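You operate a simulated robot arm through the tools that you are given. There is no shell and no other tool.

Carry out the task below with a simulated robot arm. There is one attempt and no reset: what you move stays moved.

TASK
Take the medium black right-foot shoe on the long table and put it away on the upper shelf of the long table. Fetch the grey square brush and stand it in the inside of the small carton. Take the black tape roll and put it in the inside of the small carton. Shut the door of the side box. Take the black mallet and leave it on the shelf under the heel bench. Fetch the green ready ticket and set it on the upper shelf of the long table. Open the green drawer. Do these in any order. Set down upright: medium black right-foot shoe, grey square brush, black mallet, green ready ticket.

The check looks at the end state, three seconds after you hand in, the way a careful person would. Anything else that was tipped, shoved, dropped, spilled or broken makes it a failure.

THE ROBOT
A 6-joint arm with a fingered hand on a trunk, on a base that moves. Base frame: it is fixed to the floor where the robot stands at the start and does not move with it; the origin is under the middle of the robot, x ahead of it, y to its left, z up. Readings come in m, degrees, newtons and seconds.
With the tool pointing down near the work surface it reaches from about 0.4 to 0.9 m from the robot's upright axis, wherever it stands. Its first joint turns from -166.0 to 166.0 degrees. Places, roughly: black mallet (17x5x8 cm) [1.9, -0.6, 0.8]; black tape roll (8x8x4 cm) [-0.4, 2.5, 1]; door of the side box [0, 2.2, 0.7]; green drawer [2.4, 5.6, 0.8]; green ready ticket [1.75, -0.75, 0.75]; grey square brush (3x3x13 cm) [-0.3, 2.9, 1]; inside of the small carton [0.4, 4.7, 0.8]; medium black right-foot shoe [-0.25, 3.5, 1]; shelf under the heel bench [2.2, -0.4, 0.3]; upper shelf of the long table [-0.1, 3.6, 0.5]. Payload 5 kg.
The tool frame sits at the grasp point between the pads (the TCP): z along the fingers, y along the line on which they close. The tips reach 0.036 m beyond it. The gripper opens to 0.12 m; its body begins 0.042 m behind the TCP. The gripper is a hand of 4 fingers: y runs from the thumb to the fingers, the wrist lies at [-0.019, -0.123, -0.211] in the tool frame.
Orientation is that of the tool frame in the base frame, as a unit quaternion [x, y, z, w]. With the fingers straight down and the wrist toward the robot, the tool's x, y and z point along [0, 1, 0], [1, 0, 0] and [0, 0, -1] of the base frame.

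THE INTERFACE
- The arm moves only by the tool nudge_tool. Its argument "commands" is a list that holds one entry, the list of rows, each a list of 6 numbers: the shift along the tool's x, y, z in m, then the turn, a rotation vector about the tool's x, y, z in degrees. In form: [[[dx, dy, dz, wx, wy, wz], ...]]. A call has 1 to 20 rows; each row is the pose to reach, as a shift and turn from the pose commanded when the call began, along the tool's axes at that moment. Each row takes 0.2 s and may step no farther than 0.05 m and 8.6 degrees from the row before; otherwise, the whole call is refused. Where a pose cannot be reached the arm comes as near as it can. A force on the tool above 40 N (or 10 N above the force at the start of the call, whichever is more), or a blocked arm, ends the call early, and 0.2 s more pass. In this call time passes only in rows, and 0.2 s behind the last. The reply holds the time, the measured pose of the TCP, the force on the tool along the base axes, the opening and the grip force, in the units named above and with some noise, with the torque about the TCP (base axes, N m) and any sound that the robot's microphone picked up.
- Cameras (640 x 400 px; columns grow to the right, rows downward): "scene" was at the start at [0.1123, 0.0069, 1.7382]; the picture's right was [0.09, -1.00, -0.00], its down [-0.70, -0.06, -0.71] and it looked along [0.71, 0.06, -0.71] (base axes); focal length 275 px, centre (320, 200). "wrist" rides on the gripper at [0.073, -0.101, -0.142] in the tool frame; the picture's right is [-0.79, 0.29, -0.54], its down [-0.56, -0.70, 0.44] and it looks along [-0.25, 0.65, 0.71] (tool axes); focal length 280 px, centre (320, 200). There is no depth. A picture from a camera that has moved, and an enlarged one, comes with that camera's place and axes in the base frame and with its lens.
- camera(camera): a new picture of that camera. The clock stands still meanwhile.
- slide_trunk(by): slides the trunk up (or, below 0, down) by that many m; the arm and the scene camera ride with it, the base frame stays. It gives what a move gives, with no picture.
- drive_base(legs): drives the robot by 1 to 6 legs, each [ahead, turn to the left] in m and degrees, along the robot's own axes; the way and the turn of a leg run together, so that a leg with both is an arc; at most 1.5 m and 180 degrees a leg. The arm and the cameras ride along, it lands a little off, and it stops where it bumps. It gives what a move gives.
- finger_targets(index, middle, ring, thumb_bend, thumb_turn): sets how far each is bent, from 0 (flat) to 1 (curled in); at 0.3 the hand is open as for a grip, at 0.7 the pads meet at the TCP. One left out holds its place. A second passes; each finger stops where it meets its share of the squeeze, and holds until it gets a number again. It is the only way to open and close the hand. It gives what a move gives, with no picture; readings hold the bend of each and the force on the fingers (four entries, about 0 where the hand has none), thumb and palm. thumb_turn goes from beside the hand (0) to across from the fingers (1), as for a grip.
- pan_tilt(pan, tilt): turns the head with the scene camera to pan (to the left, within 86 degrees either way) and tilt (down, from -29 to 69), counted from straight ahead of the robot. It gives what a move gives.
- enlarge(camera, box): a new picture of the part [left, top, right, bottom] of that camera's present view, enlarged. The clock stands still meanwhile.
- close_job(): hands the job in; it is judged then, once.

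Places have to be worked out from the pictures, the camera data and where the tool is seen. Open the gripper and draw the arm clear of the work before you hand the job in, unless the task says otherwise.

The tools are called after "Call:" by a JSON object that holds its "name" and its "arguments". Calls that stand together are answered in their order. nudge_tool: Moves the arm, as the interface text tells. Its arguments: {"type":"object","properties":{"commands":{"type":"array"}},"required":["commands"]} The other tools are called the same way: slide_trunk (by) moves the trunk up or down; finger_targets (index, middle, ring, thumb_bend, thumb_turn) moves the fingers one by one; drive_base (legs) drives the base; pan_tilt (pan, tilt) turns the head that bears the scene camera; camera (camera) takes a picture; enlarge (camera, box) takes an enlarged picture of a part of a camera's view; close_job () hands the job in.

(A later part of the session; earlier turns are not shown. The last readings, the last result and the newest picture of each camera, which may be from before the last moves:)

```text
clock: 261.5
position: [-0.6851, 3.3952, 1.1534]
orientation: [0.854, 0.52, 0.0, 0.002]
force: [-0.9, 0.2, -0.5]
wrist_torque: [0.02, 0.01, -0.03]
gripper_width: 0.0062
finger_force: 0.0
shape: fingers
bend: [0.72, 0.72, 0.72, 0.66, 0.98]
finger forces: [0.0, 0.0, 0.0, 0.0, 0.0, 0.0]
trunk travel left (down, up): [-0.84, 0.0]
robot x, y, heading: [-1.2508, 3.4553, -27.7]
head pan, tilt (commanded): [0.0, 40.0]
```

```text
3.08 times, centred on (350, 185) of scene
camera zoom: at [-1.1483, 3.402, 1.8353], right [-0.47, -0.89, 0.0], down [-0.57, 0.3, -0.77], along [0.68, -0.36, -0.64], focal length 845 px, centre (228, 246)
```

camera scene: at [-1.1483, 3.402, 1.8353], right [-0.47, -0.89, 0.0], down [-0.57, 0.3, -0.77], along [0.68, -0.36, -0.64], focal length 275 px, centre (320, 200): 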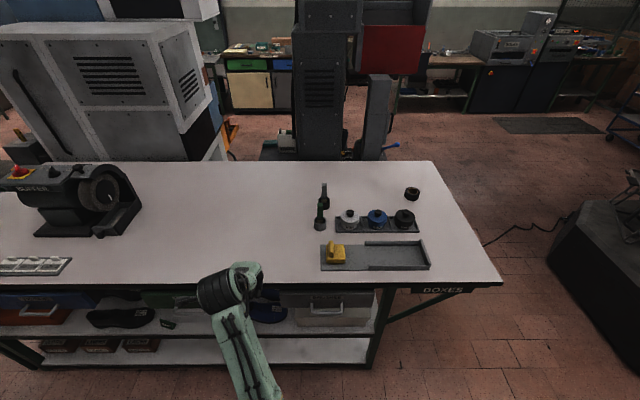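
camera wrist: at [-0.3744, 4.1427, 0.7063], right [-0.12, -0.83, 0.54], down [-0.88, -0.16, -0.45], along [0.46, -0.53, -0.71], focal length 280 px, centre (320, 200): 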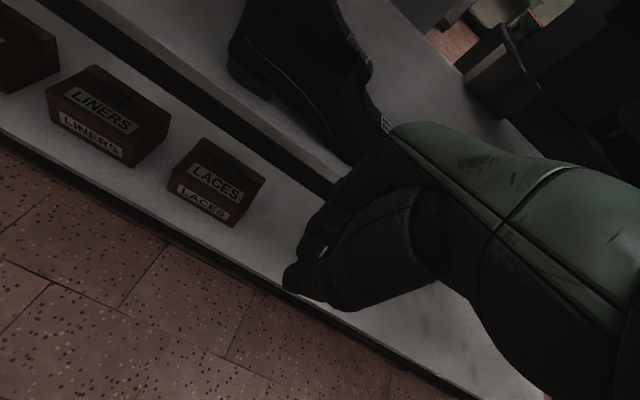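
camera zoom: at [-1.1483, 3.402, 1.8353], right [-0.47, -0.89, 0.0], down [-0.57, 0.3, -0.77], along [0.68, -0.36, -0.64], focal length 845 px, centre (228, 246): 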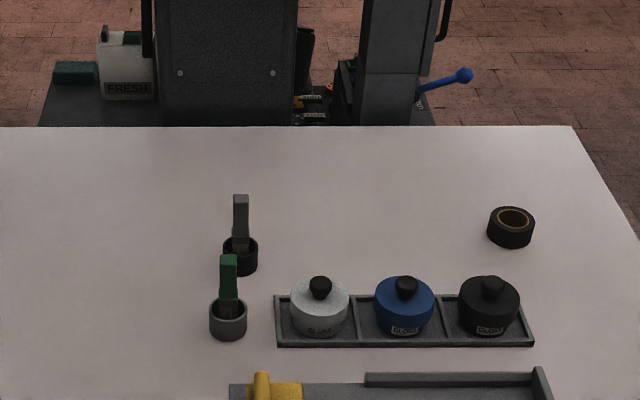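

The grey brush stands in a black cup, directly behind the green one as seen from here (grey at 1.14 m ahead, top z≈1.07). I drive 0.25 m closer.

Call:
{"name": "drive_base", "arguments": {"legs": [[0.25, 0]]}}

Call:
{"name": "finger_targets", "arguments": {"index": 0.4, "middle": 0.4, "ring": 0.4, "thumb_bend": 0.4}}

Call:
{"name": "nudge_tool", "arguments": {"commands": [[[-0.03, 0.03, -0.02, 0, 0, 0], [-0.06, 0.06, -0.04, 0, 0, 0], [-0.09, 0.09, -0.05, 0, 0, 0], [-0.12, 0.12, -0.05, 0, 0, 0], [-0.15, 0.15, -0.05, 0, 0, 0], [-0.18, 0.18, -0.05, 0, 0, 0], [-0.2, 0.21, -0.05, 0, 0, 0]]]}}

Call:
{"name": "camera", "arguments": {"camera": "wrist"}}

Call:
{"name": "camera", "arguments": {"camera": "scene"}}

```text
clock: 263.4
position: [-0.467, 3.2822, 1.1544]
orientation: [0.854, 0.52, 0.001, 0.002]
force: [-0.8, -0.4, -0.1]
wrist_torque: [0.03, -0.01, 0.01]
gripper_width: 0.0059
finger_force: 0.1
shape: fingers
bend: [0.72, 0.72, 0.72, 0.66, 0.98]
finger forces: [0.1, 0.0, 0.1, 0.1, 0.0, 0.1]
trunk travel left (down, up): [-0.84, 0.0]
robot x, y, heading: [-1.0328, 3.3394, -27.8]
head pan, tilt (commanded): [0.0, 40.0]
```

```text
clock: 264.4
position: [-0.4661, 3.2809, 1.1544]
orientation: [0.854, 0.52, 0.0, 0.002]
force: [0.5, 0.2, 0.5]
wrist_torque: [-0.05, 0.02, 0.0]
gripper_width: 0.0937
finger_force: 0.1
shape: fingers
bend: [0.4, 0.4, 0.4, 0.4, 0.98]
finger forces: [0.1, 0.1, 0.1, 0.1, 0.1, 0.0]
trunk travel left (down, up): [-0.84, 0.0]
robot x, y, heading: [-1.0333, 3.3391, -27.6]
head pan, tilt (commanded): [0.0, 40.0]
```

```text
clock: 266.0
position: [-0.371, 3.006, 1.206]
orientation: [0.854, 0.52, 0.001, 0.001]
force: [-0.1, 0.0, 0.2]
wrist_torque: [0.01, 0.01, 0.02]
gripper_width: 0.094
finger_force: 0.0
shape: fingers
bend: [0.4, 0.4, 0.4, 0.4, 0.98]
finger forces: [0.0, 0.1, 0.0, 0.1, 0.1, 0.0]
trunk travel left (down, up): [-0.84, 0.0]
robot x, y, heading: [-1.0319, 3.3384, -27.4]
head pan, tilt (commanded): [0.0, 40.0]
```

```text
taken
camera wrist: at [-0.4276, 3.1176, 1.3479], right [-0.11, -0.83, 0.54], down [-0.88, -0.18, -0.44], along [0.47, -0.52, -0.71], focal length 280 px, centre (320, 200)
```

wrist: 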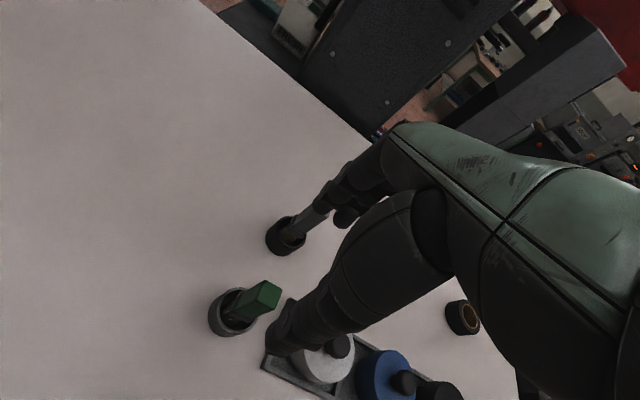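

```text
taken
camera scene: at [-0.9286, 3.2854, 1.8351], right [-0.46, -0.89, 0.0], down [-0.57, 0.3, -0.77], along [0.68, -0.35, -0.64], focal length 275 px, centre (320, 200)
```

scene: 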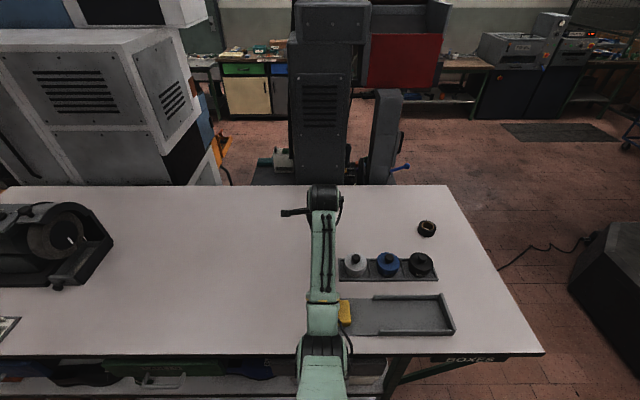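

The grey brush is at tool x −3 cm, y +13 cm. I move above it.

Call:
{"name": "nudge_tool", "arguments": {"commands": [[[-0.01, 0.04, 0, 0, 0, 0], [-0.02, 0.08, 0, 0, 0, 0], [-0.028, 0.115, 0, 0, 0, 0], [-0.031, 0.132, 0, 0, 0, 0]]]}}

Call:
{"name": "camera", "arguments": {"camera": "wrist"}}

Call:
{"name": "enlarge", "arguments": {"camera": "scene", "box": [260, 150, 400, 260]}}

```text
clock: 267.0
position: [-0.2696, 2.9192, 1.2058]
orientation: [0.854, 0.52, 0.001, 0.002]
force: [0.1, -0.3, -0.3]
wrist_torque: [-0.01, -0.01, 0.0]
gripper_width: 0.0938
finger_force: 0.0
shape: fingers
bend: [0.4, 0.4, 0.4, 0.4, 0.98]
finger forces: [0.1, 0.1, 0.0, 0.0, 0.1, 0.1]
trunk travel left (down, up): [-0.84, 0.0]
robot x, y, heading: [-1.0328, 3.3458, -27.4]
head pan, tilt (commanded): [0.0, 40.0]
```

```text
taken
camera wrist: at [-0.3264, 3.0308, 1.3481], right [-0.11, -0.83, 0.54], down [-0.88, -0.18, -0.44], along [0.47, -0.52, -0.71], focal length 280 px, centre (320, 200)
```

wrist: 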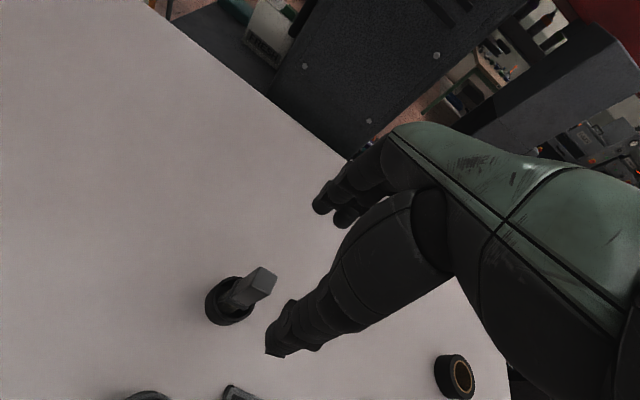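

```text
3.64 times, centred on (330, 205) of scene
camera zoom: at [-0.9291, 3.2865, 1.8352], right [-0.46, -0.89, 0.0], down [-0.57, 0.3, -0.77], along [0.68, -0.36, -0.64], focal length 999 px, centre (284, 182)
```

zoom: 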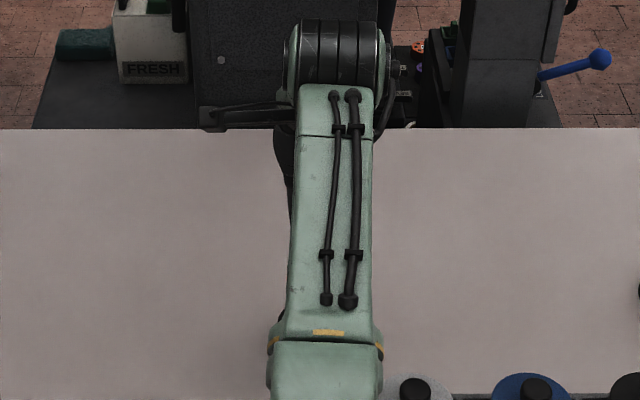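

Brush top is nearly under the TCP (y +1.1 cm, leaning ~6° away). I lower to z≈1.05, keeping fingertips above the cup rim (≈0.983).

Call:
{"name": "nudge_tool", "arguments": {"commands": [[[0.003, 0.005, 0.04, 0, 0, 0], [0.003, 0.011, 0.08, 0, 0, 0], [0.003, 0.012, 0.115, 0, 0, 0]]]}}

Call:
{"name": "camera", "arguments": {"camera": "wrist"}}

```text
clock: 267.8
position: [-0.2541, 2.916, 1.0904]
orientation: [0.854, 0.52, 0.001, 0.003]
force: [0.1, -0.1, -0.2]
wrist_torque: [0.05, -0.01, 0.0]
gripper_width: 0.0941
finger_force: 0.0
shape: fingers
bend: [0.4, 0.4, 0.4, 0.4, 0.98]
finger forces: [0.0, 0.0, 0.0, 0.0, 0.0, 0.1]
trunk travel left (down, up): [-0.84, 0.0]
robot x, y, heading: [-1.0344, 3.3437, -27.7]
head pan, tilt (commanded): [0.0, 40.0]
```

```text
taken
camera wrist: at [-0.312, 3.0271, 1.2334], right [-0.11, -0.83, 0.54], down [-0.88, -0.18, -0.45], along [0.47, -0.53, -0.71], focal length 280 px, centre (320, 200)
```

wrist: 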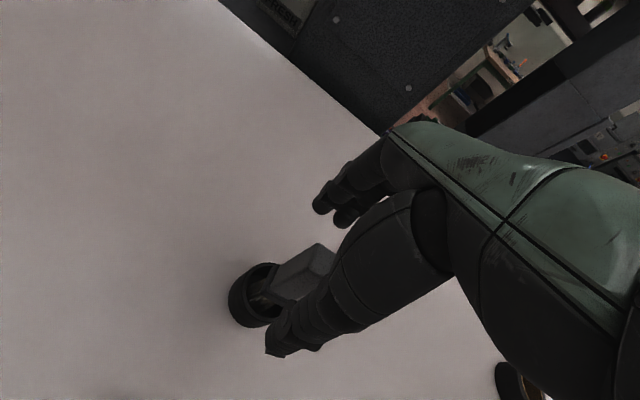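

The brush handle is centered between thumb and fingers. I lower the last 4.5 cm and close.

Call:
{"name": "nudge_tool", "arguments": {"commands": [[[0, 0, 0.025, 0, 0, 0], [0, -0.002, 0.045, 0, 0, 0]]]}}

Call:
{"name": "finger_targets", "arguments": {"index": 0.55, "middle": 0.55, "ring": 0.55, "thumb_bend": 0.55}}

Call:
{"name": "camera", "arguments": {"camera": "wrist"}}

```text
clock: 268.4
position: [-0.2555, 2.9152, 1.045]
orientation: [0.854, 0.52, 0.0, 0.001]
force: [-0.2, -0.7, 0.4]
wrist_torque: [0.01, -0.03, 0.02]
gripper_width: 0.0938
finger_force: 0.0
shape: fingers
bend: [0.4, 0.4, 0.4, 0.4, 0.98]
finger forces: [0.0, 0.0, 0.1, 0.1, 0.0, 0.0]
trunk travel left (down, up): [-0.84, 0.0]
robot x, y, heading: [-1.0377, 3.3424, -27.7]
head pan, tilt (commanded): [0.0, 40.0]
```

```text
clock: 269.4
position: [-0.2576, 2.9152, 1.0461]
orientation: [0.854, 0.52, -0.001, 0.002]
force: [0.2, 0.2, -0.3]
wrist_torque: [0.0, 0.01, -0.04]
gripper_width: 0.0499
finger_force: 0.1
shape: fingers
bend: [0.55, 0.55, 0.55, 0.55, 0.98]
finger forces: [0.1, 0.0, 0.1, 0.0, 0.0, 0.0]
trunk travel left (down, up): [-0.84, 0.0]
robot x, y, heading: [-1.0335, 3.342, -27.5]
head pan, tilt (commanded): [0.0, 40.0]
```

```text
taken
camera wrist: at [-0.3141, 3.0277, 1.1878], right [-0.11, -0.83, 0.54], down [-0.88, -0.18, -0.44], along [0.47, -0.53, -0.71], focal length 280 px, centre (320, 200)
```

wrist: 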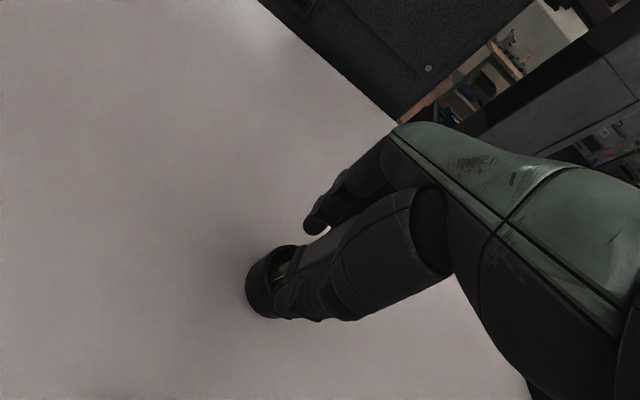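

No contact yet at 5 cm gap. I close fully on the handle.

Call:
{"name": "finger_targets", "arguments": {"index": 0.78, "middle": 0.78, "ring": 0.78, "thumb_bend": 0.75}}

Call:
{"name": "camera", "arguments": {"camera": "wrist"}}

```text
clock: 270.4
position: [-0.2572, 2.9153, 1.0467]
orientation: [0.854, 0.52, 0.001, 0.002]
force: [0.1, -1.7, -0.4]
wrist_torque: [-0.08, -0.03, 0.02]
gripper_width: 0.0267
finger_force: 21.1
shape: fingers
bend: [0.71, 0.71, 0.78, 0.64, 0.94]
finger forces: [11.9, 8.7, 0.0, 0.0, 21.1, 0.1]
trunk travel left (down, up): [-0.84, 0.0]
robot x, y, heading: [-1.0319, 3.3419, -27.7]
head pan, tilt (commanded): [0.0, 40.0]
```

```text
taken
camera wrist: at [-0.3141, 3.0275, 1.1877], right [-0.11, -0.83, 0.54], down [-0.88, -0.18, -0.44], along [0.47, -0.53, -0.71], focal length 280 px, centre (320, 200)
```

wrist: 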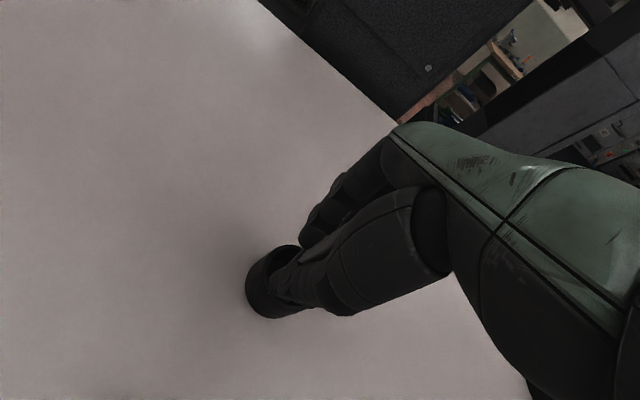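

Gripped (2.7 cm wide). I lift slowly and check that the cup stays behind.

Call:
{"name": "nudge_tool", "arguments": {"commands": [[[0, 0, -0.01, 0, 0, 0], [0, 0, -0.02, 0, 0, 0], [0, 0, -0.03, 0, 0, 0]]]}}

Call:
{"name": "camera", "arguments": {"camera": "wrist"}}

```text
clock: 271.2
position: [-0.2586, 2.9165, 1.0747]
orientation: [0.854, 0.52, 0.0, 0.002]
force: [0.6, 0.4, 0.6]
wrist_torque: [-0.01, 0.0, 0.02]
gripper_width: 0.0265
finger_force: 20.0
shape: fingers
bend: [0.71, 0.71, 0.78, 0.64, 0.94]
finger forces: [11.8, 8.2, 0.1, 0.0, 21.1, 0.1]
trunk travel left (down, up): [-0.84, 0.0]
robot x, y, heading: [-1.032, 3.3421, -27.4]
head pan, tilt (commanded): [0.0, 40.0]
```

```text
taken
camera wrist: at [-0.3156, 3.0286, 1.2173], right [-0.11, -0.83, 0.54], down [-0.88, -0.18, -0.44], along [0.47, -0.53, -0.71], focal length 280 px, centre (320, 200)
```

wrist: 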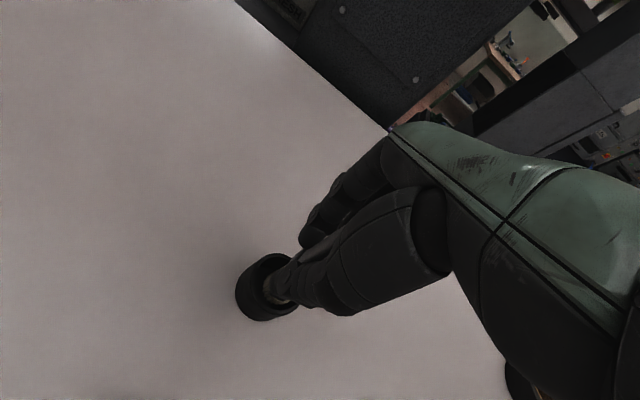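

The cup stays in place as the brush rises. I continue lifting straight up.

Call:
{"name": "nudge_tool", "arguments": {"commands": [[[0, 0, -0.02, 0, 0, 0], [0, 0, -0.04, 0, 0, 0], [0, 0, -0.06, 0, 0, 0], [0, 0, -0.08, 0, 0, 0], [0, 0, -0.1, 0, 0, 0]]]}}

Call:
{"name": "camera", "arguments": {"camera": "wrist"}}

Call:
{"name": "enlarge", "arguments": {"camera": "scene", "box": [240, 120, 400, 270]}}

```text
clock: 272.4
position: [-0.257, 2.9178, 1.1752]
orientation: [0.854, 0.52, 0.0, 0.002]
force: [-0.5, -0.1, -0.9]
wrist_torque: [-0.02, 0.0, -0.04]
gripper_width: 0.0265
finger_force: 20.5
shape: fingers
bend: [0.71, 0.71, 0.78, 0.64, 0.94]
finger forces: [11.6, 8.2, 0.0, 0.0, 21.1, 0.1]
trunk travel left (down, up): [-0.84, 0.0]
robot x, y, heading: [-1.0288, 3.3396, -27.4]
head pan, tilt (commanded): [0.0, 40.0]
```

```text
taken
camera wrist: at [-0.3146, 3.0289, 1.3187], right [-0.11, -0.83, 0.54], down [-0.88, -0.18, -0.44], along [0.47, -0.53, -0.71], focal length 280 px, centre (320, 200)
```

wrist: 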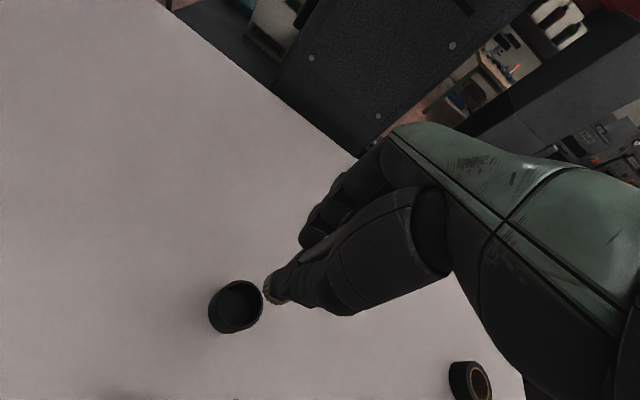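

```text
2.67 times, centred on (320, 195) of scene
camera zoom: at [-0.9299, 3.2874, 1.8353], right [-0.46, -0.89, 0.0], down [-0.57, 0.3, -0.77], along [0.68, -0.36, -0.64], focal length 732 px, centre (320, 213)
```

zoom: 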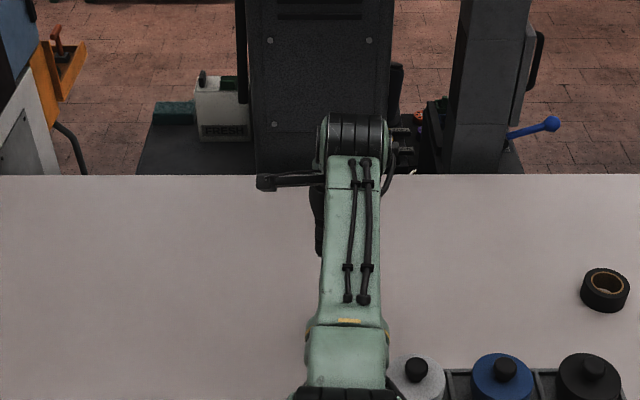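

The brush is out; the cup stays empty on the table. I shift left to avoid the green brush and raise, then retract and back away from the table.

Call:
{"name": "nudge_tool", "arguments": {"commands": [[[0.03, 0, -0.02, 0, 0, 0], [0.07, -0.01, -0.03, 0, 0, 0], [0.11, -0.02, -0.04, 0, 0, 0], [0.12, -0.06, -0.04, 0, 0, 0], [0.12, -0.1, -0.04, 0, 0, 0], [0.12, -0.14, -0.04, 0, 0, 0], [0.12, -0.18, -0.04, 0, 0, 0], [0.12, -0.22, -0.04, 0, 0, 0]]]}}

Call:
{"name": "drive_base", "arguments": {"legs": [[-0.25, 0]]}}

Call:
{"name": "camera", "arguments": {"camera": "scene"}}

Call:
{"name": "camera", "arguments": {"camera": "wrist"}}

```text
clock: 274.2
position: [-0.3985, 3.1265, 1.2143]
orientation: [0.854, 0.52, 0.001, 0.003]
force: [-0.7, -0.2, -0.1]
wrist_torque: [-0.02, 0.0, -0.01]
gripper_width: 0.0262
finger_force: 20.6
shape: fingers
bend: [0.71, 0.71, 0.78, 0.64, 0.94]
finger forces: [11.2, 8.5, 0.1, 0.0, 21.0, 0.0]
trunk travel left (down, up): [-0.84, 0.0]
robot x, y, heading: [-1.0332, 3.3416, -27.8]
head pan, tilt (commanded): [0.0, 40.0]
```

```text
clock: 276.1
position: [-0.6165, 3.2412, 1.2126]
orientation: [0.854, 0.521, 0.001, 0.002]
force: [-0.1, 0.3, -1.4]
wrist_torque: [0.0, 0.0, 0.0]
gripper_width: 0.0262
finger_force: 20.4
shape: fingers
bend: [0.71, 0.71, 0.78, 0.64, 0.94]
finger forces: [11.3, 8.6, 0.0, 0.1, 20.9, 0.0]
trunk travel left (down, up): [-0.84, 0.0]
robot x, y, heading: [-1.2562, 3.4526, -27.5]
head pan, tilt (commanded): [0.0, 40.0]
```

```text
taken
camera scene: at [-1.1496, 3.4025, 1.8352], right [-0.46, -0.89, 0.0], down [-0.57, 0.3, -0.77], along [0.68, -0.35, -0.64], focal length 275 px, centre (320, 200)
```

scene: 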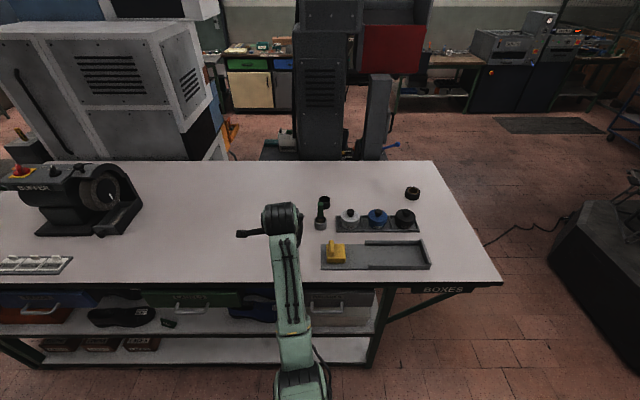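

```text
taken
camera wrist: at [-0.6737, 3.3522, 1.355], right [-0.11, -0.83, 0.54], down [-0.88, -0.18, -0.44], along [0.47, -0.52, -0.71], focal length 280 px, centre (320, 200)
```

wrist: 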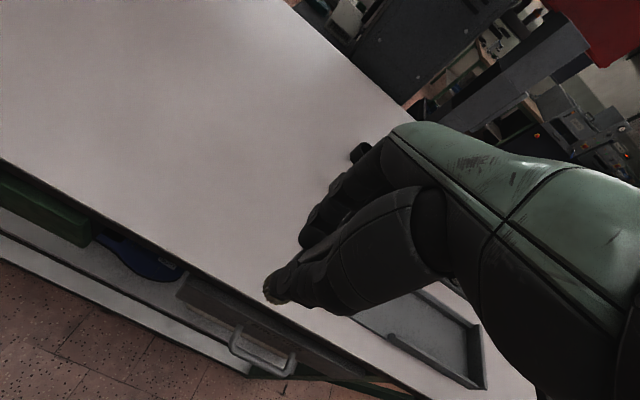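

Now I carry the brush along the aisle to the carton at the table's north end.

Call:
{"name": "drive_base", "arguments": {"legs": [[0, 89.8], [1.0, 0], [0.92, 0], [0, -90]]}}

Call:
{"name": "camera", "arguments": {"camera": "scene"}}

Call:
{"name": "camera", "arguments": {"camera": "wrist"}}

```text
clock: 295.9
position: [0.2699, 4.9424, 1.2137]
orientation: [0.857, 0.515, -0.001, 0.002]
force: [-1.2, -0.2, -1.0]
wrist_torque: [0.0, 0.01, 0.06]
gripper_width: 0.0255
finger_force: 19.9
shape: fingers
bend: [0.71, 0.71, 0.78, 0.64, 0.94]
finger forces: [10.4, 8.2, 0.1, 0.1, 19.9, 0.0]
trunk travel left (down, up): [-0.84, 0.0]
robot x, y, heading: [-0.3634, 5.1662, -28.4]
head pan, tilt (commanded): [0.0, 40.0]
```

```text
taken
camera scene: at [-0.2615, 5.1135, 1.8353], right [-0.48, -0.88, 0.0], down [-0.56, 0.31, -0.77], along [0.67, -0.37, -0.64], focal length 275 px, centre (320, 200)
```

scene: 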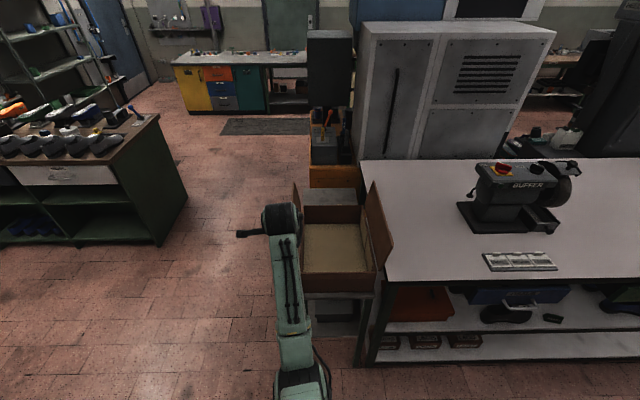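

```text
taken
camera wrist: at [0.2139, 5.0554, 1.3556], right [-0.12, -0.83, 0.54], down [-0.88, -0.16, -0.44], along [0.46, -0.53, -0.71], focal length 280 px, centre (320, 200)
```

wrist: 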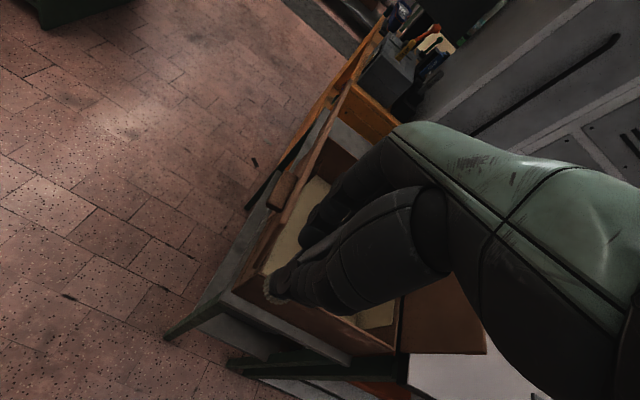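

The carton is right ahead. I zoom to measure its interior.

Call:
{"name": "enlarge", "arguments": {"camera": "scene", "box": [270, 170, 410, 300]}}

Call:
{"name": "enlarge", "arguments": {"camera": "wrist", "box": [150, 80, 450, 380]}}

```text
3.08 times, centred on (340, 235) of scene
camera zoom: at [-0.2615, 5.1135, 1.8353], right [-0.48, -0.88, 0.0], down [-0.56, 0.31, -0.77], along [0.67, -0.37, -0.64], focal length 845 px, centre (258, 92)
```

zoom: 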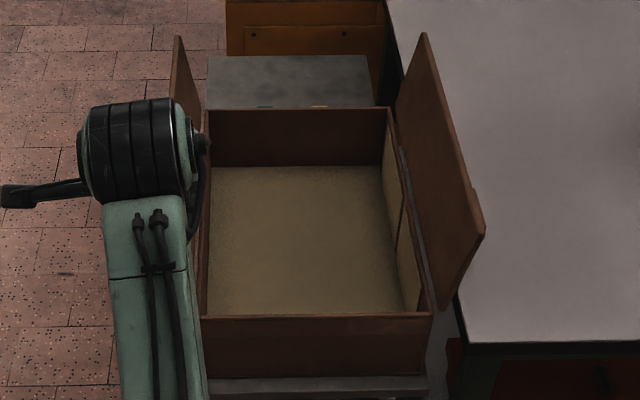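

```text
1.33 times, centred on (300, 230) of wrist
camera zoom: at [0.2139, 5.0554, 1.3556], right [-0.12, -0.83, 0.54], down [-0.88, -0.16, -0.44], along [0.46, -0.53, -0.71], focal length 374 px, centre (347, 160)
```

zoom: 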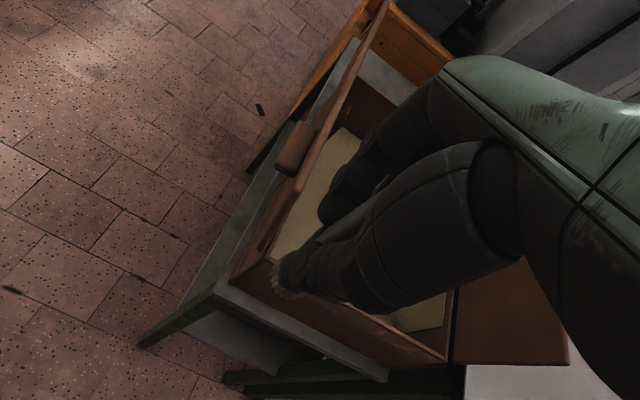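

Carton: rim z≈0.88, floor ≈0.735, interior center about 1.0 m ahead and 0.07 m right. I shift the hand right to line up, then drive 0.2 m ahead.

Call:
{"name": "nudge_tool", "arguments": {"commands": [[[-0.045, 0, 0, 0, 0, 0], [-0.09, 0, 0, 0, 0, 0], [-0.135, 0, 0, 0, 0, 0], [-0.175, 0, 0, 0, 0, 0]]]}}

Call:
{"name": "drive_base", "arguments": {"legs": [[0.2, 0]]}}

Call:
{"name": "camera", "arguments": {"camera": "wrist"}}

Call:
{"name": "camera", "arguments": {"camera": "scene"}}

```text
clock: 296.9
position: [0.1857, 4.7867, 1.2128]
orientation: [0.857, 0.515, 0.001, 0.001]
force: [0.5, -0.4, 0.2]
wrist_torque: [0.02, -0.03, 0.03]
gripper_width: 0.0254
finger_force: 19.2
shape: fingers
bend: [0.71, 0.71, 0.78, 0.64, 0.94]
finger forces: [10.3, 8.4, 0.1, 0.0, 20.0, 0.0]
trunk travel left (down, up): [-0.84, 0.0]
robot x, y, heading: [-0.3655, 5.1724, -28.6]
head pan, tilt (commanded): [0.0, 40.0]
```

```text
clock: 298.6
position: [0.3599, 4.6926, 1.213]
orientation: [0.858, 0.513, 0.001, 0.002]
force: [-1.0, 0.5, -0.1]
wrist_torque: [-0.05, -0.02, 0.02]
gripper_width: 0.0256
finger_force: 19.3
shape: fingers
bend: [0.71, 0.71, 0.78, 0.64, 0.94]
finger forces: [10.3, 8.4, 0.0, 0.0, 20.1, 0.1]
trunk travel left (down, up): [-0.84, 0.0]
robot x, y, heading: [-0.1882, 5.0731, -28.5]
head pan, tilt (commanded): [0.0, 40.0]
```

```text
taken
camera wrist: at [0.3046, 4.8049, 1.3555], right [-0.12, -0.83, 0.54], down [-0.88, -0.16, -0.45], along [0.46, -0.53, -0.71], focal length 280 px, centre (320, 200)
```

wrist: 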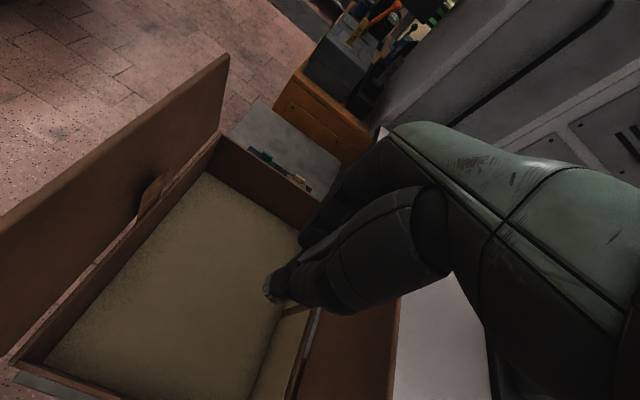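

```text
taken
camera scene: at [-0.0878, 5.0181, 1.8354], right [-0.48, -0.88, 0.0], down [-0.56, 0.31, -0.77], along [0.67, -0.37, -0.64], focal length 275 px, centre (320, 200)
```

scene: 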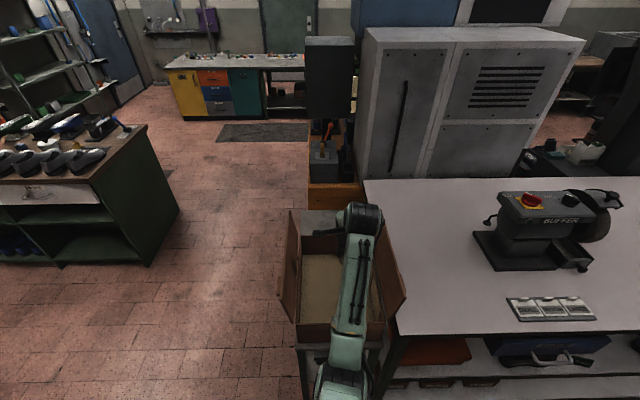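

The carton interior spans about x −0.14…+0.16, y −0.11…+0.31 around my TCP. I shift 3 cm left and descend 33 cm into the carton.

Call:
{"name": "nudge_tool", "arguments": {"commands": [[[0.015, 0, 0.03, 0, 0, 0], [0.03, 0, 0.07, 0, 0, 0], [0.03, 0, 0.12, 0, 0, 0], [0.03, 0, 0.17, 0, 0, 0], [0.03, 0, 0.22, 0, 0, 0], [0.03, 0, 0.27, 0, 0, 0], [0.03, 0, 0.32, 0, 0, 0]]]}}

Call:
{"name": "camera", "arguments": {"camera": "wrist"}}

Call:
{"name": "enlarge", "arguments": {"camera": "scene", "box": [260, 190, 440, 350]}}

```text
clock: 300.2
position: [0.374, 4.7173, 0.8992]
orientation: [0.859, 0.511, 0.003, 0.007]
force: [-0.7, -4.4, 18.0]
wrist_torque: [-0.01, 0.07, 0.07]
gripper_width: 0.0159
finger_force: 23.0
shape: fingers
bend: [0.72, 0.72, 0.78, 0.68, 0.93]
finger forces: [6.5, 19.3, 0.0, 0.0, 19.4, 0.1]
trunk travel left (down, up): [-0.84, 0.0]
robot x, y, heading: [-0.1867, 5.0706, -28.6]
head pan, tilt (commanded): [0.0, 40.0]
```

```text
taken
camera wrist: at [0.3182, 4.8316, 1.0394], right [-0.13, -0.83, 0.55], down [-0.88, -0.16, -0.45], along [0.46, -0.54, -0.7], focal length 280 px, centre (320, 200)
```

wrist: 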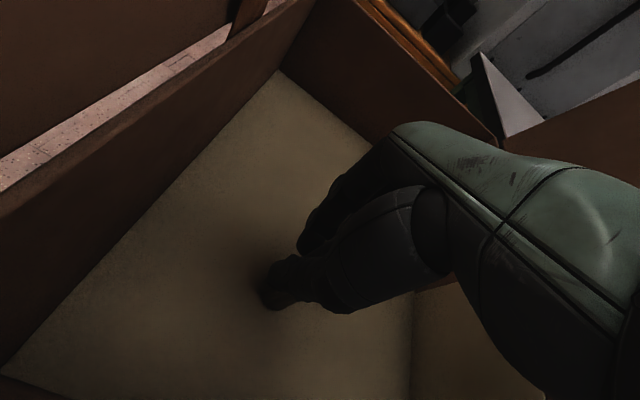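

```text
2.50 times, centred on (350, 270) of scene
camera zoom: at [-0.0901, 5.0194, 1.8361], right [-0.48, -0.88, 0.0], down [-0.56, 0.31, -0.77], along [0.67, -0.37, -0.64], focal length 687 px, centre (245, 25)
```

zoom: 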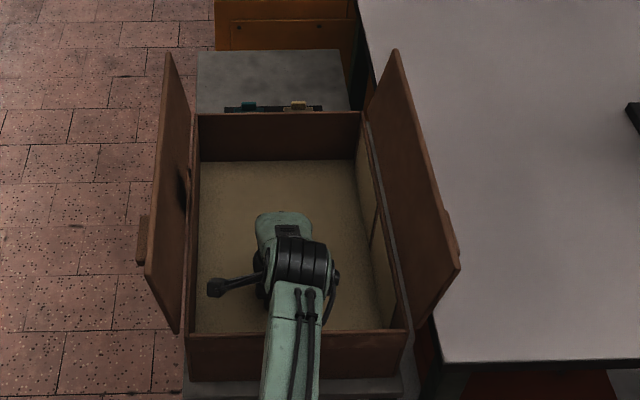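

Contact came early (floor is higher, ≈0.79 m), and the grip width dropped to 1.6 cm, so the brush shifted in the hand. I lift 3 cm and inspect.

Call:
{"name": "nudge_tool", "arguments": {"commands": [[[0, 0, -0.02, 0, 0, 0], [0, 0, -0.04, 0, 0, 0]]]}}

Call:
{"name": "camera", "arguments": {"camera": "wrist"}}

Call:
{"name": "enlarge", "arguments": {"camera": "wrist", "box": [220, 180, 380, 340]}}

```text
clock: 300.8
position: [0.3725, 4.7192, 0.9336]
orientation: [0.859, 0.512, 0.001, 0.002]
force: [-0.6, 0.1, -0.4]
wrist_torque: [-0.01, 0.02, 0.01]
gripper_width: 0.0154
finger_force: 19.4
shape: fingers
bend: [0.71, 0.72, 0.78, 0.67, 0.93]
finger forces: [6.0, 14.9, 0.0, 0.0, 18.3, 0.0]
trunk travel left (down, up): [-0.84, 0.0]
robot x, y, heading: [-0.1871, 5.0731, -28.9]
head pan, tilt (commanded): [0.0, 40.0]
```

```text
taken
camera wrist: at [0.3174, 4.832, 1.0746], right [-0.12, -0.83, 0.54], down [-0.88, -0.16, -0.44], along [0.46, -0.53, -0.71], focal length 280 px, centre (320, 200)
```

wrist: 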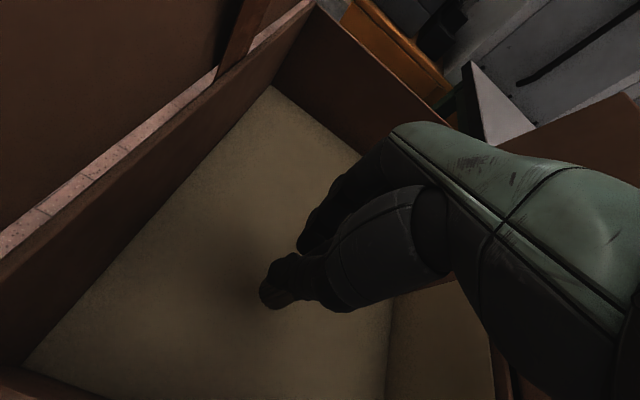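

```text
2.50 times, centred on (300, 260) of wrist
camera zoom: at [0.3174, 4.832, 1.0746], right [-0.12, -0.83, 0.54], down [-0.88, -0.16, -0.44], along [0.46, -0.53, -0.71], focal length 701 px, centre (370, 50)
```

zoom: 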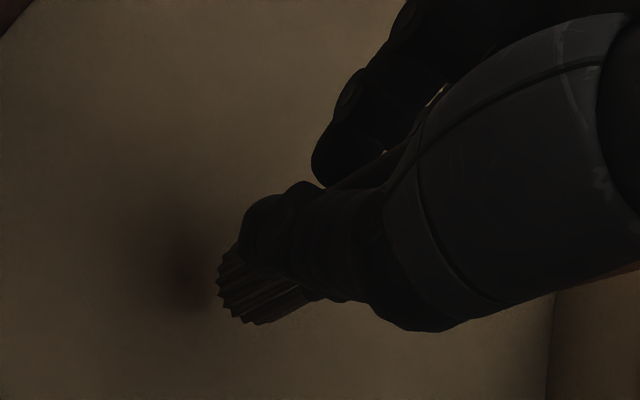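

The brush slid up in the hand and looks tilted. I raise out of the carton and yaw the hand so I can see the brush from the side with the scene camera.

Call:
{"name": "nudge_tool", "arguments": {"commands": [[[0, 0, -0.05, 0, 0, 0], [0, 0, -0.1, 0, 0, 0], [0, 0, -0.15, 0, 0, 0], [0, 0, -0.2, 0, 0, 0], [0, 0, -0.25, 0, 0, 0]]]}}

Call:
{"name": "nudge_tool", "arguments": {"commands": [[[0, 0, 0, 0, 0, 8.5], [0, 0, 0, 0, 0, 17], [0, 0, 0, 0, 0, 25.5], [0, 0, 0, 0, 0, 34], [0, 0, 0, 0, 0, 42.5], [0, 0, 0, 0, 0, 51], [0, 0, 0, 0, 0, 59.5], [0, 0, 0, 0, 0, 68], [0, 0, 0, 0, 0, 76.5], [0, 0, 0, 0, 0, 85]]]}}

Call:
{"name": "enlarge", "arguments": {"camera": "scene", "box": [260, 150, 440, 300]}}

Call:
{"name": "camera", "arguments": {"camera": "wrist"}}

```text
clock: 302.0
position: [0.3738, 4.7176, 1.1827]
orientation: [0.858, 0.513, 0.0, 0.002]
force: [-0.4, 0.9, -0.8]
wrist_torque: [0.02, 0.0, -0.01]
gripper_width: 0.0155
finger_force: 19.8
shape: fingers
bend: [0.71, 0.72, 0.78, 0.67, 0.93]
finger forces: [5.7, 15.1, 0.0, 0.1, 18.3, 0.1]
trunk travel left (down, up): [-0.84, 0.0]
robot x, y, heading: [-0.1872, 5.0748, -28.8]
head pan, tilt (commanded): [0.0, 40.0]
```

```text
clock: 304.2
position: [0.3806, 4.7086, 1.1713]
orientation: [0.979, -0.202, 0.002, 0.002]
force: [0.2, -0.8, -1.1]
wrist_torque: [-0.01, 0.0, -0.04]
gripper_width: 0.0156
finger_force: 19.5
shape: fingers
bend: [0.71, 0.72, 0.78, 0.67, 0.93]
finger forces: [5.6, 15.3, 0.0, 0.1, 18.2, 0.0]
out of reach, approached as far as the arm can: row 10
trunk travel left (down, up): [-0.84, 0.0]
robot x, y, heading: [-0.1907, 5.0759, -28.8]
head pan, tilt (commanded): [0.0, 40.0]
```

```text
2.67 times, centred on (350, 225) of scene
camera zoom: at [-0.0851, 5.0169, 1.8352], right [-0.48, -0.88, 0.0], down [-0.56, 0.31, -0.77], along [0.67, -0.37, -0.64], focal length 732 px, centre (240, 133)
```

zoom: 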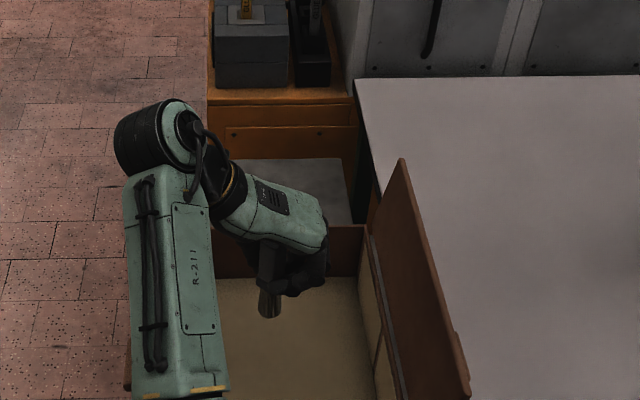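

```text
taken
camera wrist: at [0.4874, 4.7744, 1.3141], right [-0.84, 0.05, 0.54], down [-0.24, 0.86, -0.45], along [-0.49, -0.5, -0.71], focal length 280 px, centre (320, 200)
```

wrist: 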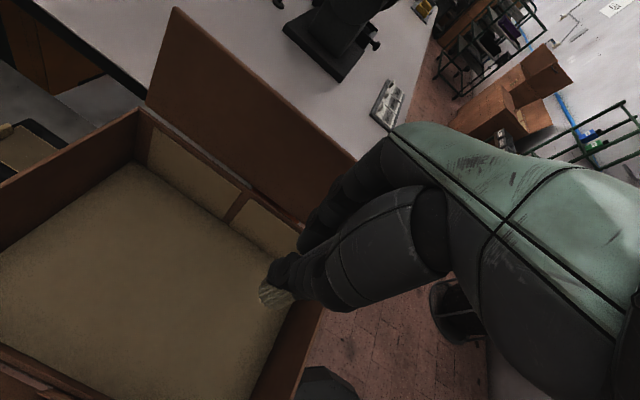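

Now the brush end is visible from the side. I zoom in on it in both views.

Call:
{"name": "enlarge", "arguments": {"camera": "scene", "box": [320, 220, 400, 280]}}

Call:
{"name": "enlarge", "arguments": {"camera": "wrist", "box": [220, 200, 380, 340]}}

```text
6.67 times, centred on (360, 250) of scene
camera zoom: at [-0.0851, 5.0169, 1.8352], right [-0.48, -0.88, 0.0], down [-0.56, 0.31, -0.77], along [0.67, -0.37, -0.64], focal length 1831 px, centre (53, -133)
```

zoom: 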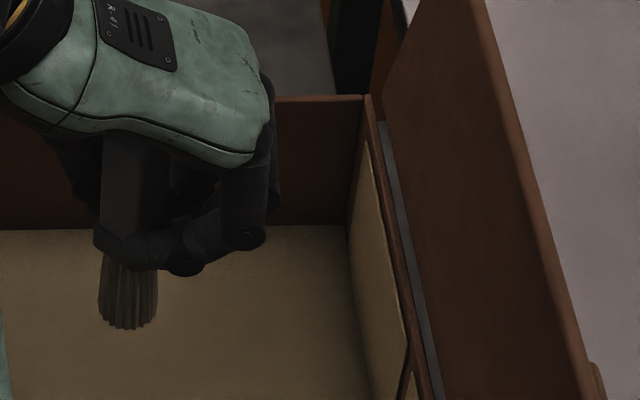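

```text
2.86 times, centred on (300, 270) of wrist
camera zoom: at [0.4874, 4.7744, 1.3141], right [-0.84, 0.05, 0.54], down [-0.24, 0.86, -0.45], along [-0.49, -0.5, -0.71], focal length 801 px, centre (377, 0)
```

zoom: 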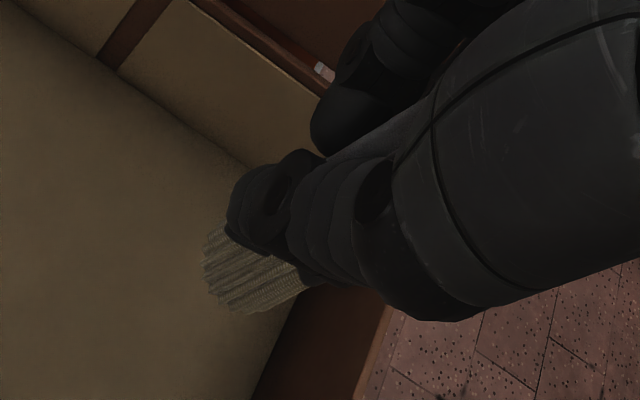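

From the side view the brush is in fact vertical (within ~1°), just held lower at its neck and ~1.7 cm off-center toward the thumb. I rotate back to the default yaw and descend again, stopping short of the floor.

Call:
{"name": "nudge_tool", "arguments": {"commands": [[[0, 0, 0, 0, 0, -8.5], [0, 0, 0, 0, 0, -17], [0, 0, 0, 0, 0, -25.5], [0, 0, 0, 0, 0, -34], [0, 0, 0, 0, 0, -42.5], [0, 0, 0, 0, 0, -51], [0, 0, 0, 0, 0, -59.5], [0, 0, 0, 0, 0, -68], [0, 0, 0, 0, 0, -76.5], [0, 0, 0, 0, 0, -84]]]}}

Call:
{"name": "nudge_tool", "arguments": {"commands": [[[0, 0, 0.05, 0, 0, 0], [0, 0, 0.1, 0, 0, 0], [0, 0, 0.15, 0, 0, 0], [0, 0, 0.2, 0, 0, 0], [0, 0, 0.24, 0, 0, 0]]]}}

Call:
{"name": "camera", "arguments": {"camera": "wrist"}}

```text
clock: 306.4
position: [0.3806, 4.7087, 1.1728]
orientation: [0.862, 0.507, 0.0, 0.003]
force: [-0.4, 0.3, -1.0]
wrist_torque: [0.01, -0.01, -0.02]
gripper_width: 0.0154
finger_force: 19.9
shape: fingers
bend: [0.71, 0.72, 0.78, 0.67, 0.93]
finger forces: [5.7, 15.6, 0.0, 0.0, 18.2, 0.0]
trunk travel left (down, up): [-0.84, 0.0]
robot x, y, heading: [-0.1886, 5.0713, -28.9]
head pan, tilt (commanded): [0.0, 40.0]
```

```text
clock: 307.6
position: [0.3806, 4.7087, 0.9311]
orientation: [0.863, 0.505, 0.0, 0.002]
force: [0.2, 0.2, -0.5]
wrist_torque: [0.01, 0.01, 0.0]
gripper_width: 0.0153
finger_force: 19.8
shape: fingers
bend: [0.71, 0.72, 0.78, 0.67, 0.93]
finger forces: [5.5, 15.5, 0.0, 0.1, 18.2, 0.0]
trunk travel left (down, up): [-0.84, 0.0]
robot x, y, heading: [-0.1888, 5.0739, -28.7]
head pan, tilt (commanded): [0.0, 40.0]
```

```text
taken
camera wrist: at [0.3274, 4.8216, 1.0738], right [-0.14, -0.83, 0.54], down [-0.88, -0.15, -0.44], along [0.45, -0.54, -0.71], focal length 280 px, centre (320, 200)
```

wrist: 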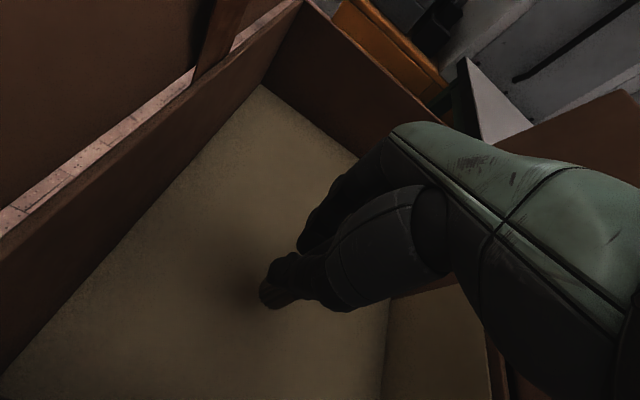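

Now slow 4 mm steps toward the floor.

Call:
{"name": "nudge_tool", "arguments": {"commands": [[[0, 0, 0.005, 0, 0, 0], [0, 0, 0.01, 0, 0, 0], [0, 0, 0.015, 0, 0, 0]]]}}

Call:
{"name": "nudge_tool", "arguments": {"commands": [[[0, 0, 0.003, 0, 0, 0], [0, 0, 0.006, 0, 0, 0]]]}}

```text
clock: 308.4
position: [0.3801, 4.7092, 0.9181]
orientation: [0.863, 0.506, -0.001, 0.001]
force: [-0.5, 0.1, -0.5]
wrist_torque: [0.02, -0.02, -0.01]
gripper_width: 0.015
finger_force: 19.3
shape: fingers
bend: [0.71, 0.72, 0.78, 0.67, 0.93]
finger forces: [5.6, 15.5, 0.0, 0.0, 18.1, 0.1]
trunk travel left (down, up): [-0.84, 0.0]
robot x, y, heading: [-0.1887, 5.0753, -28.8]
head pan, tilt (commanded): [0.0, 40.0]
```

```text
clock: 309.0
position: [0.3796, 4.709, 0.9114]
orientation: [0.863, 0.506, 0.0, 0.002]
force: [-0.5, -0.5, -0.6]
wrist_torque: [-0.01, 0.02, 0.04]
gripper_width: 0.0149
finger_force: 19.8
shape: fingers
bend: [0.71, 0.72, 0.78, 0.67, 0.93]
finger forces: [5.6, 15.5, 0.0, 0.1, 18.1, 0.1]
trunk travel left (down, up): [-0.84, 0.0]
robot x, y, heading: [-0.1865, 5.0752, -28.6]
head pan, tilt (commanded): [0.0, 40.0]
```

Call:
{"name": "nudge_tool", "arguments": {"commands": [[[0, 0, 0.002, 0, 0, 0], [0, 0, 0.004, 0, 0, 0]]]}}

Call:
{"name": "nudge_tool", "arguments": {"commands": [[[0, 0, 0.002, 0, 0, 0], [0, 0, 0.004, 0, 0, 0]]]}}

```text
clock: 309.6
position: [0.3798, 4.7085, 0.9074]
orientation: [0.863, 0.505, -0.001, 0.002]
force: [0.0, -0.7, -0.4]
wrist_torque: [0.0, 0.02, 0.0]
gripper_width: 0.0152
finger_force: 19.4
shape: fingers
bend: [0.71, 0.72, 0.78, 0.67, 0.93]
finger forces: [5.6, 15.4, 0.0, 0.0, 18.1, 0.0]
trunk travel left (down, up): [-0.84, 0.0]
robot x, y, heading: [-0.1893, 5.075, -28.4]
head pan, tilt (commanded): [0.0, 40.0]
```

```text
clock: 310.2
position: [0.3794, 4.7079, 0.9041]
orientation: [0.863, 0.506, 0.0, 0.002]
force: [-0.5, -0.3, -0.7]
wrist_torque: [-0.01, 0.01, 0.03]
gripper_width: 0.0153
finger_force: 19.8
shape: fingers
bend: [0.71, 0.72, 0.78, 0.67, 0.93]
finger forces: [5.6, 15.5, 0.0, 0.0, 18.0, 0.1]
trunk travel left (down, up): [-0.84, 0.0]
robot x, y, heading: [-0.1892, 5.0752, -28.6]
head pan, tilt (commanded): [0.0, 40.0]
```

No contact yet at 0.904. I continue in 1.5 mm steps.

Call:
{"name": "nudge_tool", "arguments": {"commands": [[[0, 0, 0.002, 0, 0, 0], [0, 0, 0.004, 0, 0, 0]]]}}

Call:
{"name": "nudge_tool", "arguments": {"commands": [[[0, 0, 0.0015, 0, 0, 0], [0, 0, 0.003, 0, 0, 0]]]}}

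```text
clock: 310.8
position: [0.3807, 4.7084, 0.9002]
orientation: [0.863, 0.505, 0.0, 0.002]
force: [0.1, -0.1, 2.5]
wrist_torque: [0.01, 0.02, -0.02]
gripper_width: 0.015
finger_force: 19.6
shape: fingers
bend: [0.71, 0.72, 0.78, 0.67, 0.93]
finger forces: [5.7, 15.7, 0.0, 0.1, 18.5, 0.0]
trunk travel left (down, up): [-0.84, 0.0]
robot x, y, heading: [-0.1885, 5.074, -28.5]
head pan, tilt (commanded): [0.0, 40.0]
```

```text
clock: 311.4
position: [0.3792, 4.7092, 0.8994]
orientation: [0.863, 0.505, 0.001, 0.004]
force: [-1.9, 0.7, 11.7]
wrist_torque: [0.06, 0.05, 0.03]
gripper_width: 0.0149
finger_force: 20.9
shape: fingers
bend: [0.72, 0.72, 0.78, 0.68, 0.93]
finger forces: [6.2, 16.7, 0.0, 0.0, 20.2, 0.0]
trunk travel left (down, up): [-0.84, 0.0]
robot x, y, heading: [-0.1882, 5.0726, -28.5]
head pan, tilt (commanded): [0.0, 40.0]
```

Contact, well centered (tiny torque), so the brush base is flat on the floor. I ease off 1 mm and open gradually.

Call:
{"name": "nudge_tool", "arguments": {"commands": [[[0, 0, -0.0015, 0, 0, 0]]]}}

Call:
{"name": "finger_targets", "arguments": {"index": 0.66, "middle": 0.66, "ring": 0.6, "thumb_bend": 0.63}}

Call:
{"name": "enlarge", "arguments": {"camera": "wrist", "box": [220, 180, 380, 340]}}

```text
clock: 311.8
position: [0.3794, 4.7088, 0.8994]
orientation: [0.863, 0.505, 0.0, 0.003]
force: [0.5, -1.1, 9.3]
wrist_torque: [-0.02, -0.01, 0.05]
gripper_width: 0.0148
finger_force: 21.2
shape: fingers
bend: [0.72, 0.72, 0.78, 0.68, 0.93]
finger forces: [6.6, 17.4, 0.0, 0.1, 19.3, 0.0]
trunk travel left (down, up): [-0.84, 0.0]
robot x, y, heading: [-0.1901, 5.0733, -28.7]
head pan, tilt (commanded): [0.0, 40.0]
```

```text
clock: 312.8
position: [0.3804, 4.7086, 0.8986]
orientation: [0.863, 0.505, 0.0, 0.003]
force: [0.7, 0.3, -0.4]
wrist_torque: [0.02, -0.03, -0.02]
gripper_width: 0.0224
finger_force: 1.7
shape: fingers
bend: [0.66, 0.65, 0.6, 0.62, 0.97]
finger forces: [0.0, 1.3, 0.1, 0.1, 1.3, 0.0]
trunk travel left (down, up): [-0.84, 0.0]
robot x, y, heading: [-0.1897, 5.075, -28.6]
head pan, tilt (commanded): [0.0, 40.0]
```

```text
2.50 times, centred on (300, 260) of wrist
camera zoom: at [0.3274, 4.8226, 1.0399], right [-0.14, -0.83, 0.54], down [-0.88, -0.15, -0.44], along [0.45, -0.54, -0.71], focal length 701 px, centre (370, 50)
```

zoom: 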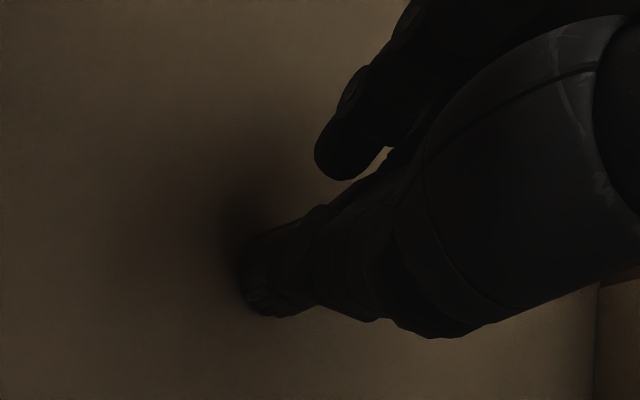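

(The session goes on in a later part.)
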